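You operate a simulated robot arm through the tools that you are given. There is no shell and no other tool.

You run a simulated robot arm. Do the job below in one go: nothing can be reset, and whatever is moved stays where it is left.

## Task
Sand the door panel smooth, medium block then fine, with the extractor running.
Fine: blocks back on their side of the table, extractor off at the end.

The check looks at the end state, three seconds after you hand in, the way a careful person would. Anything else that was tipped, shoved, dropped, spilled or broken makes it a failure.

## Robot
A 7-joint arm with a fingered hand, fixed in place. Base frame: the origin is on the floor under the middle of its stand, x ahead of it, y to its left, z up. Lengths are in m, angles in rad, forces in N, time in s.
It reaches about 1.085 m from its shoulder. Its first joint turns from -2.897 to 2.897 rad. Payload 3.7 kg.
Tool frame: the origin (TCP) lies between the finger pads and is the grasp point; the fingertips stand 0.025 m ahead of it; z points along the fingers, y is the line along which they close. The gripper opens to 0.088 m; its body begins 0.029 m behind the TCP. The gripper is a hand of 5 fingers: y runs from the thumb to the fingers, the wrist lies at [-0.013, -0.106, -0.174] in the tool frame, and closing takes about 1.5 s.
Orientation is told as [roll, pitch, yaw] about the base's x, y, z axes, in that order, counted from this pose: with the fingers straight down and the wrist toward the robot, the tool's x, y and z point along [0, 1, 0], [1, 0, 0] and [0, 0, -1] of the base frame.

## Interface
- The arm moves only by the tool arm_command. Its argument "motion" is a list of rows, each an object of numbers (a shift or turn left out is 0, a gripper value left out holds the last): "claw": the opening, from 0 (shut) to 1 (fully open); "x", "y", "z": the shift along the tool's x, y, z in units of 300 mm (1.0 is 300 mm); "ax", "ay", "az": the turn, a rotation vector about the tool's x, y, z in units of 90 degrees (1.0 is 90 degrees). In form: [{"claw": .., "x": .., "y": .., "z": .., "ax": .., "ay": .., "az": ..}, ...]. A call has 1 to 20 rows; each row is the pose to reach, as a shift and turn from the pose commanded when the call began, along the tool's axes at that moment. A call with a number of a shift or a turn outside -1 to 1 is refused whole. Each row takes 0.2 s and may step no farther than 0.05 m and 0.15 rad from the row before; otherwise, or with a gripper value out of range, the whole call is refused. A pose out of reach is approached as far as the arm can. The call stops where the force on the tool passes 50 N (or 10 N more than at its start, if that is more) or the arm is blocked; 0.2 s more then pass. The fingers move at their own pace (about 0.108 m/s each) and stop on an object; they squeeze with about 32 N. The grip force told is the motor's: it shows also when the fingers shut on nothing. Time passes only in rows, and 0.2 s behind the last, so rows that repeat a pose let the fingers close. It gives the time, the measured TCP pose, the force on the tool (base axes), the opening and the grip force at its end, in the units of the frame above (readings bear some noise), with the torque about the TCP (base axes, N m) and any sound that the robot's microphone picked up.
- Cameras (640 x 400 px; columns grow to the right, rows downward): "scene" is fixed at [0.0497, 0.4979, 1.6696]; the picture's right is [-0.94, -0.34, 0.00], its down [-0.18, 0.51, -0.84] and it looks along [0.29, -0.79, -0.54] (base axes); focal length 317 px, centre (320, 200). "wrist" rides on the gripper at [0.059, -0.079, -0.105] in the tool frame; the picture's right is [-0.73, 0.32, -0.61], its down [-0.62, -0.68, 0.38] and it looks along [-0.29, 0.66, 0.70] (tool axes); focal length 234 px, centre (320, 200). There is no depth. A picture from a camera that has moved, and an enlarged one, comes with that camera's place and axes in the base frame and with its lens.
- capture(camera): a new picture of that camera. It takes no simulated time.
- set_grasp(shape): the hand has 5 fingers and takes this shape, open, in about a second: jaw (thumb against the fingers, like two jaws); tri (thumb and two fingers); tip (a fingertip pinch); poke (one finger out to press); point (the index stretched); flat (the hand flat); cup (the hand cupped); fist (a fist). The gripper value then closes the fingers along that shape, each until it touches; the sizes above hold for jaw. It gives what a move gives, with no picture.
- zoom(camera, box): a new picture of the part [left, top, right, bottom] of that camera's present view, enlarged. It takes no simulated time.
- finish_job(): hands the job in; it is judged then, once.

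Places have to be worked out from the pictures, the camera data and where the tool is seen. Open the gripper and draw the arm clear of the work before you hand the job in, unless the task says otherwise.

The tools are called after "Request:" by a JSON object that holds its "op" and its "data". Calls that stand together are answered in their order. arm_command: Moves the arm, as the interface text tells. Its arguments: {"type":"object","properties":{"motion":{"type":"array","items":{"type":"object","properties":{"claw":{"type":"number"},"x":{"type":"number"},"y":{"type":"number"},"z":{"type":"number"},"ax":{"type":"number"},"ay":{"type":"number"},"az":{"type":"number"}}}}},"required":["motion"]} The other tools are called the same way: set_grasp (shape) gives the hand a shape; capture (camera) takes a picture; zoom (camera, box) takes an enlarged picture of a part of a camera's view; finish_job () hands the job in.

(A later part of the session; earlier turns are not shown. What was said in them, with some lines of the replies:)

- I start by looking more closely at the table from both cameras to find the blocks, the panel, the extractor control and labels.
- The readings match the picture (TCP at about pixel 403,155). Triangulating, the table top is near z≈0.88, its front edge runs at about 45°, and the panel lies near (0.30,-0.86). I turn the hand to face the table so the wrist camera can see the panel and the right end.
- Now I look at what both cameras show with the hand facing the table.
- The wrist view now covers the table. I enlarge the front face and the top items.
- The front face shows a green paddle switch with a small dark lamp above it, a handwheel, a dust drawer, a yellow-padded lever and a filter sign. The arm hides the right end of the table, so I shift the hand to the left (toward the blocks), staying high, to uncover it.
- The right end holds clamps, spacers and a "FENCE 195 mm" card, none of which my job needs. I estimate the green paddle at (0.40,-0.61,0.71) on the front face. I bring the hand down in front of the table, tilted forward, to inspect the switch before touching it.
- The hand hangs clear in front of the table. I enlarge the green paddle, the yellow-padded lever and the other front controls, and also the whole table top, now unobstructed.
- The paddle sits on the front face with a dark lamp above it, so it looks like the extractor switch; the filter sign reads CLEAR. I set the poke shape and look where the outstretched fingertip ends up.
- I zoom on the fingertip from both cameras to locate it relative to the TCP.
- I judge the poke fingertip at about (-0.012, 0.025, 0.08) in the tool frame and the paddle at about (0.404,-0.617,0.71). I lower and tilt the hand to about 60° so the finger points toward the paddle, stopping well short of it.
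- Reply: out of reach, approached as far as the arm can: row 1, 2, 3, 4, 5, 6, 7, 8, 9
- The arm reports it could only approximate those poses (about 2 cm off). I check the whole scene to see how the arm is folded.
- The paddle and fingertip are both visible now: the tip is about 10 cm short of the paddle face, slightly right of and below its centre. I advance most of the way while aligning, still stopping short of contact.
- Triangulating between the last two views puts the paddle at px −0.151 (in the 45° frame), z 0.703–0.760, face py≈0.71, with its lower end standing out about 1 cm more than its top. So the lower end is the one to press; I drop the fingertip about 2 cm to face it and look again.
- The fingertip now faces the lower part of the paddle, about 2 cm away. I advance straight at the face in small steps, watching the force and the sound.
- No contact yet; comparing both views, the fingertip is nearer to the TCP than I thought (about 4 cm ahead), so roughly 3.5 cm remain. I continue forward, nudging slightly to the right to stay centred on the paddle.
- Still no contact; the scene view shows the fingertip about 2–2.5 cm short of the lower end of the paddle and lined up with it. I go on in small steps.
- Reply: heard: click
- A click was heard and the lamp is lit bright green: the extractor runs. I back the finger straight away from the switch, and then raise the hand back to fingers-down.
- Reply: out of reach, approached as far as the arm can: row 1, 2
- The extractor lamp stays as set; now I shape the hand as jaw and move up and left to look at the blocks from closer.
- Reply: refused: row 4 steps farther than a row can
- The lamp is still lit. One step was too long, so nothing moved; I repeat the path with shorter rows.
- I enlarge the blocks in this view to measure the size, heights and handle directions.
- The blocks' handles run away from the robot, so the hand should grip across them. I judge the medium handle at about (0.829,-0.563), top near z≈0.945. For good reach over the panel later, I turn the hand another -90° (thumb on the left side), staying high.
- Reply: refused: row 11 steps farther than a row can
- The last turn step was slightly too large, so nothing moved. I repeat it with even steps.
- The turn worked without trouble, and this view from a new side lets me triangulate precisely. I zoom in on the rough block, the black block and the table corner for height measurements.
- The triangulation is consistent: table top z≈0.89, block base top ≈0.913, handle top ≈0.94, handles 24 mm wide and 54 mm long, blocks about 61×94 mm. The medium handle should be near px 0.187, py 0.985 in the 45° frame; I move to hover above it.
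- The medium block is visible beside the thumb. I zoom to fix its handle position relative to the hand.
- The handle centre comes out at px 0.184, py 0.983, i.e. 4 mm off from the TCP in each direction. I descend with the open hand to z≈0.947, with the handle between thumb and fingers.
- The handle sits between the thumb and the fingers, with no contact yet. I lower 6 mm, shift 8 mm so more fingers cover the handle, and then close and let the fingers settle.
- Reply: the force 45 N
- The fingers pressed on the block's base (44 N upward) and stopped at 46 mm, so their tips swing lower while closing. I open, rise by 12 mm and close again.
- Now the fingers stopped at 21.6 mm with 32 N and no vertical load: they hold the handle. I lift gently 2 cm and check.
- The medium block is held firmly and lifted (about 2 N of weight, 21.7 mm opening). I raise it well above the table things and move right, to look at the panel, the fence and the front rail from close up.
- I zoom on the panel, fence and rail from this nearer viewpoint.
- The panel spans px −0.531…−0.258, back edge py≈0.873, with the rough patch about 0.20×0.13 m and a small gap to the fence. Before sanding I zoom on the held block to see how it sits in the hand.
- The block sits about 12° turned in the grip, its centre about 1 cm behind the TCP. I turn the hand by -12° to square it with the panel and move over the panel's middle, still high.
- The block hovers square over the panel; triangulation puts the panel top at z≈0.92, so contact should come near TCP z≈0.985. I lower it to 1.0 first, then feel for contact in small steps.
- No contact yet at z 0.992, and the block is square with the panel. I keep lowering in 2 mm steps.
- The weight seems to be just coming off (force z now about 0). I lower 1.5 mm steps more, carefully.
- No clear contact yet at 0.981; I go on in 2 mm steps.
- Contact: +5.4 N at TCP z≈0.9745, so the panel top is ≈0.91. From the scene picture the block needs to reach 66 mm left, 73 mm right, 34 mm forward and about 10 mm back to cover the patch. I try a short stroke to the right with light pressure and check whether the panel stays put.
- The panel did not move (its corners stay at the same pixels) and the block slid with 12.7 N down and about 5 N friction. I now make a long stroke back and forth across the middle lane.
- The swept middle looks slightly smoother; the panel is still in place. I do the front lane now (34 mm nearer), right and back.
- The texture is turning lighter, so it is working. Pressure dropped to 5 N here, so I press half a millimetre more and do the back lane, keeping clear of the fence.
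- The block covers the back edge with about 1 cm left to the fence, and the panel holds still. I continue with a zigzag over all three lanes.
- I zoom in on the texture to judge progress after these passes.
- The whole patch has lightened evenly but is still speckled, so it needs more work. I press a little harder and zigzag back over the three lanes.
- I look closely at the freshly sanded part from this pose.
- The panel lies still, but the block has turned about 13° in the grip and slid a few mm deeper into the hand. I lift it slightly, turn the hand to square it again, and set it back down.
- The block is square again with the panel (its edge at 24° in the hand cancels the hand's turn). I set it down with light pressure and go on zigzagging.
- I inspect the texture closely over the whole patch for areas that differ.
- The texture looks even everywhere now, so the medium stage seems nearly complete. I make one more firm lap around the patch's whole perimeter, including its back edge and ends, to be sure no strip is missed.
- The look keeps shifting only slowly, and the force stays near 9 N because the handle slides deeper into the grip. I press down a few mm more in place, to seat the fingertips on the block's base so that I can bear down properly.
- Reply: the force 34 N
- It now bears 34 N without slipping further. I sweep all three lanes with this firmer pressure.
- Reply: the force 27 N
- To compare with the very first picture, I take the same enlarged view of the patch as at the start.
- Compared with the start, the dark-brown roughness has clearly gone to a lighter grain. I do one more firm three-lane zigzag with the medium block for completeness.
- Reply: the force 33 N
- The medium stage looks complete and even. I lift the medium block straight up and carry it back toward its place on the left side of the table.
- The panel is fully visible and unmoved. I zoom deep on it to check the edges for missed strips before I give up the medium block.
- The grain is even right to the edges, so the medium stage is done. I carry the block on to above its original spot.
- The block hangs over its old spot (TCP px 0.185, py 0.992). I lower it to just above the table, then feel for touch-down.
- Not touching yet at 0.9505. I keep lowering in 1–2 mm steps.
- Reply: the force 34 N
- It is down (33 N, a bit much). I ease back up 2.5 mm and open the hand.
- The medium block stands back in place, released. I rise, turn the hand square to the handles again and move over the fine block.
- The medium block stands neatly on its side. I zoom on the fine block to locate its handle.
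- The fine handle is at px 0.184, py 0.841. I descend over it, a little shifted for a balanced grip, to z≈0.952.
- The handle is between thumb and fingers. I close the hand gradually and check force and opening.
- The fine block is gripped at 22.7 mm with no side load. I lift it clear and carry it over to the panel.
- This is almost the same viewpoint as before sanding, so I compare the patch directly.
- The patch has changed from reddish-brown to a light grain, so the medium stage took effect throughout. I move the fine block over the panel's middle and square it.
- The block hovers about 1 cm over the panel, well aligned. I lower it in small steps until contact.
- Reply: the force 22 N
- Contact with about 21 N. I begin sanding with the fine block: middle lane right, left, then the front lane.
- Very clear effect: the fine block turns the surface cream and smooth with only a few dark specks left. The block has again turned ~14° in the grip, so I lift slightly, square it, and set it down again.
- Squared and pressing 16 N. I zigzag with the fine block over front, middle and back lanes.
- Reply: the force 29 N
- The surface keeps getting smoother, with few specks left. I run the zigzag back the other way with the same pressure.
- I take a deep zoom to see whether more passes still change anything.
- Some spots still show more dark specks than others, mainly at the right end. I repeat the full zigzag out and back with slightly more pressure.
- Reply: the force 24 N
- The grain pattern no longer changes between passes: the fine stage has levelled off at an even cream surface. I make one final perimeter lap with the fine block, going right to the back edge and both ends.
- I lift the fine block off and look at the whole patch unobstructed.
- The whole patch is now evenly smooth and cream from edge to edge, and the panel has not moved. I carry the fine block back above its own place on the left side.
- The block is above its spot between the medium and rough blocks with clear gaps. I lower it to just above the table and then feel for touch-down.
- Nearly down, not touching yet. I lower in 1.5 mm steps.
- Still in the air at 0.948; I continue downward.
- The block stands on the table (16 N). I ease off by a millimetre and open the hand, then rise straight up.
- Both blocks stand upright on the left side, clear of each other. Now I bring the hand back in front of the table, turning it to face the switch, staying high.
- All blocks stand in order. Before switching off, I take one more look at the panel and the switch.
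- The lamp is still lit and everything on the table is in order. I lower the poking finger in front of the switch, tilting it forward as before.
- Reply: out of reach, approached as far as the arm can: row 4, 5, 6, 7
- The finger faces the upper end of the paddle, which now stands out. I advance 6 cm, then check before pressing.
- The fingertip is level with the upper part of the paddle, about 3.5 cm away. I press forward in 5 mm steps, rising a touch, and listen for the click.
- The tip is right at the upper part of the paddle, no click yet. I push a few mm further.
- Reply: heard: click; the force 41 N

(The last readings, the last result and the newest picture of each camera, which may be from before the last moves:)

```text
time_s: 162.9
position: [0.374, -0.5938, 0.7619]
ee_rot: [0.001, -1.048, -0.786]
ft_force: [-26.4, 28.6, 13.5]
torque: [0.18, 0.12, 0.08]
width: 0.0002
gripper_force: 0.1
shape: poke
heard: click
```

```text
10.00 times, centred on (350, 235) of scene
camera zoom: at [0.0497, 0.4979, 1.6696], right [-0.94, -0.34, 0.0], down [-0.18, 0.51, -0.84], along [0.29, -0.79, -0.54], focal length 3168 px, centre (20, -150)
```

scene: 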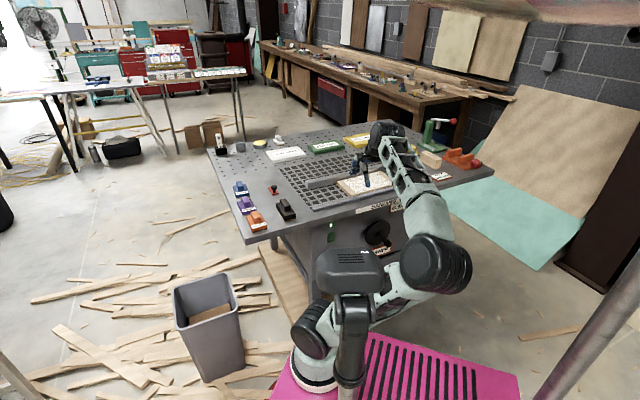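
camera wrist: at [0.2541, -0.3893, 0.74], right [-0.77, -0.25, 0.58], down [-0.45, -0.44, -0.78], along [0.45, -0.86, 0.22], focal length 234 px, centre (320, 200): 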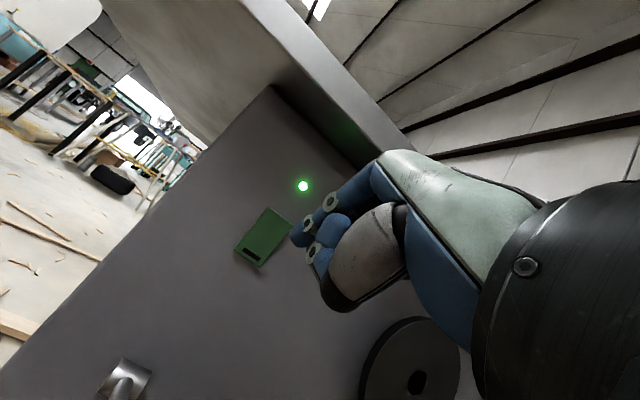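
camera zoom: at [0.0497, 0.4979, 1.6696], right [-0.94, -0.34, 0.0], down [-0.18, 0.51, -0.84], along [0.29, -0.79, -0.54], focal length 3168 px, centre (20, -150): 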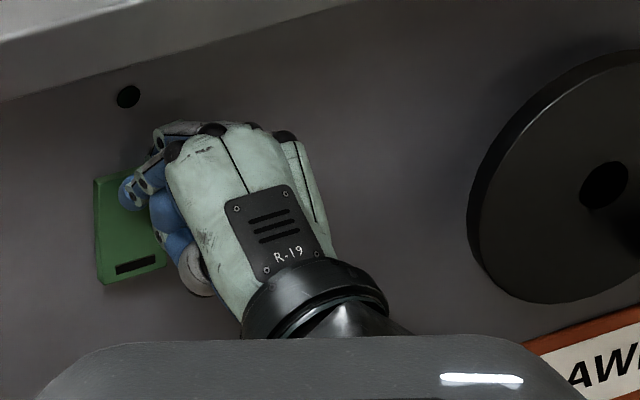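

Click, and the lamp is dark: the extractor is off. I back the finger straight off the paddle, then raise the hand away from the table.

Request:
{"op": "arm_command", "data": {"motion": [{"y": -0.02, "z": -0.034}, {"y": -0.058, "z": -0.101}, {"y": -0.1, "z": -0.173}, {"y": -0.142, "z": -0.245}, {"y": -0.167, "z": -0.289}]}}

Request:
{"op": "arm_command", "data": {"motion": [{"y": 0.081, "z": -0.085, "ax": 0.083}, {"y": 0.161, "z": -0.17, "ax": 0.167}, {"y": 0.242, "z": -0.255, "ax": 0.25}, {"y": 0.323, "z": -0.34, "ax": 0.333}, {"y": 0.404, "z": -0.426, "ax": 0.417}, {"y": 0.485, "z": -0.511, "ax": 0.5}, {"y": 0.565, "z": -0.596, "ax": 0.583}, {"y": 0.646, "z": -0.681, "ax": 0.667}, {"y": 0.646, "z": -0.681, "ax": 0.667}]}}

Request:
{"op": "capture", "data": {"camera": "scene"}}

Request:
{"op": "capture", "data": {"camera": "wrist"}}

```text
time_s: 164.1
position: [0.3026, -0.5232, 0.7598]
ee_rot: [-0.002, -1.046, -0.786]
ft_force: [-0.2, -0.3, -0.2]
torque: [-0.01, 0.0, -0.02]
width: 0.0001
gripper_force: 0.0
shape: poke
```

```text
time_s: 166.1
position: [0.2484, -0.4658, 1.0313]
ee_rot: [0.002, 0.003, -0.786]
ft_force: [-0.1, -0.7, 0.6]
torque: [0.02, -0.01, 0.0]
width: 0.0
gripper_force: 0.0
shape: poke
```

```text
taken
```

scene: 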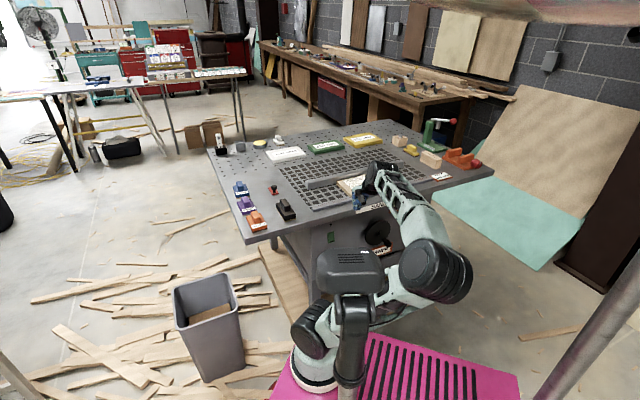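

```text
taken
camera wrist: at [0.2349, -0.3682, 1.1365], right [-0.29, -0.74, 0.61], down [-0.92, 0.04, -0.38], along [0.26, -0.67, -0.7], focal length 234 px, centre (320, 200)
```

wrist: 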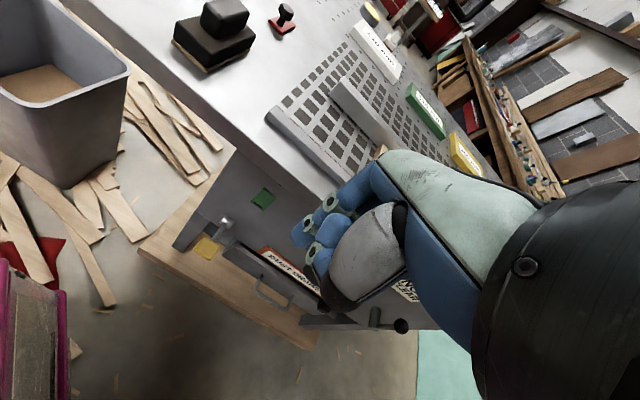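

The lamp is off. I open the hand to jaw and draw the arm up and clear of the work, then check the final state.

Request:
{"op": "set_grasp", "data": {"shape": "jaw"}}

Request:
{"op": "arm_command", "data": {"motion": [{"claw": 1, "z": -0.13}, {"z": -0.26}, {"z": -0.39}, {"z": -0.52}, {"z": -0.65, "y": -0.03}, {"z": -0.7, "y": -0.15}, {"z": -0.7, "y": -0.28}, {"z": -0.7, "y": -0.3}]}}

Request:
{"op": "capture", "data": {"camera": "scene"}}

Request:
{"op": "zoom", "data": {"camera": "scene", "box": [270, 130, 500, 270]}}

Request:
{"op": "zoom", "data": {"camera": "scene", "box": [200, 110, 360, 250]}}

Request:
{"op": "capture", "data": {"camera": "wrist"}}

```text
time_s: 167.0
position: [0.2485, -0.4649, 1.0312]
ee_rot: [0.0, 0.0, -0.788]
ft_force: [-0.3, -0.1, 0.8]
torque: [0.0, -0.02, -0.01]
width: 0.0879
gripper_force: 0.0
shape: jaw
```

```text
time_s: 168.8
position: [0.1827, -0.4031, 1.2406]
ee_rot: [0.0, 0.0, -0.787]
ft_force: [-0.2, -0.1, -0.8]
torque: [0.0, 0.0, -0.02]
width: 0.0878
gripper_force: 0.0
shape: jaw
```

```text
taken
```

scene: 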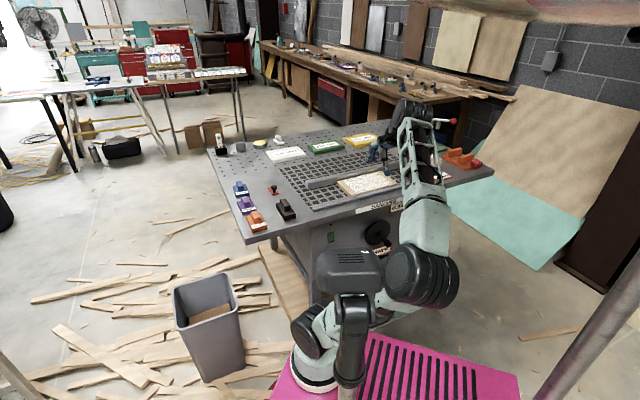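

```text
2.78 times, centred on (385, 200) of scene
camera zoom: at [0.0497, 0.4979, 1.6696], right [-0.94, -0.34, 0.0], down [-0.18, 0.51, -0.84], along [0.29, -0.79, -0.54], focal length 882 px, centre (139, 200)
```

zoom: 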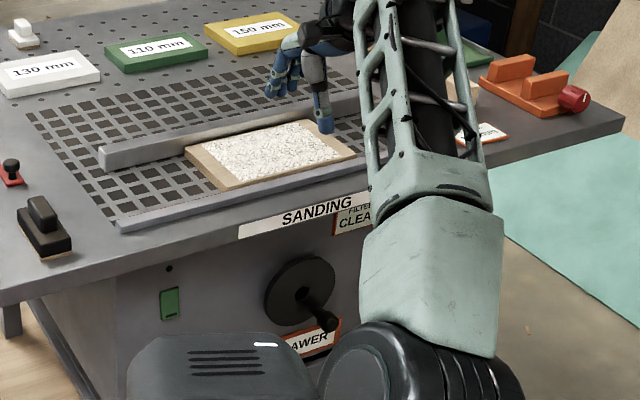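

```text
2.86 times, centred on (280, 180) of scene
camera zoom: at [0.0497, 0.4979, 1.6696], right [-0.94, -0.34, 0.0], down [-0.18, 0.51, -0.84], along [0.29, -0.79, -0.54], focal length 905 px, centre (434, 257)
```

zoom: 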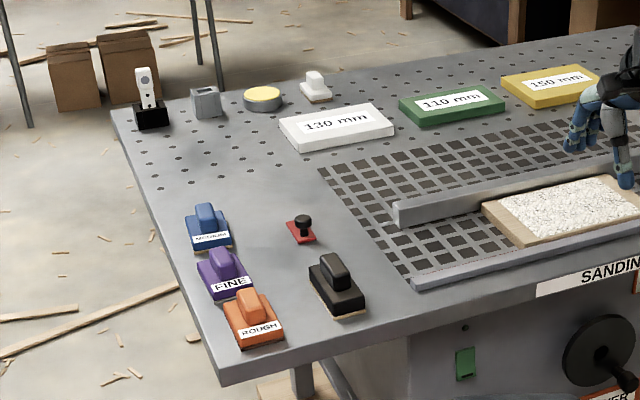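

```text
taken
camera wrist: at [0.1695, -0.3057, 1.346], right [-0.29, -0.74, 0.61], down [-0.92, 0.04, -0.38], along [0.26, -0.67, -0.7], focal length 234 px, centre (320, 200)
```

wrist: 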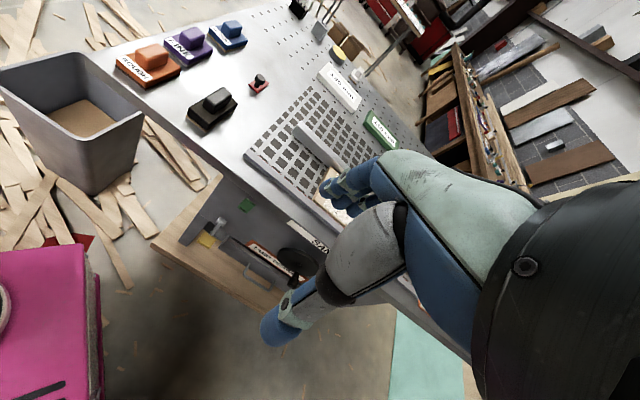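

Final check: the panel is evenly light and smooth, still seated at the rail. Medium and fine blocks stand back on the left side beside the rough one. The paddle is switched back with its lamp dark, nothing else on the table has shifted, and the open hand is clear. I hand the job in.

Request:
{"op": "finish_job", "data": {}}

```text
The job is handed in.
```

I sanded the door panel with the medium block and then the fine one, with the extractor running the whole time, and handed the job in. I don't have the check's verdict.

- **Panel:** the rough patch went from dark brown to an even cream from edge to edge. A faint speckle is still visible, but it stopped changing with further fine passes, so I took that as finished. I went over all of it in overlapping lanes with both blocks, and the panel did not move.
- **Blocks:** medium and fine stand upright back in their places on the left side, beside the rough block. The fine block is turned slightly compared with how it stood before.
- **Extractor:** I switched it off at the end with the green paddle. It clicked and its lamp is dark.
- **Everything else:** nothing else on the table looks tipped or shifted in the final pictures. The hand is open and the arm is clear of the work.
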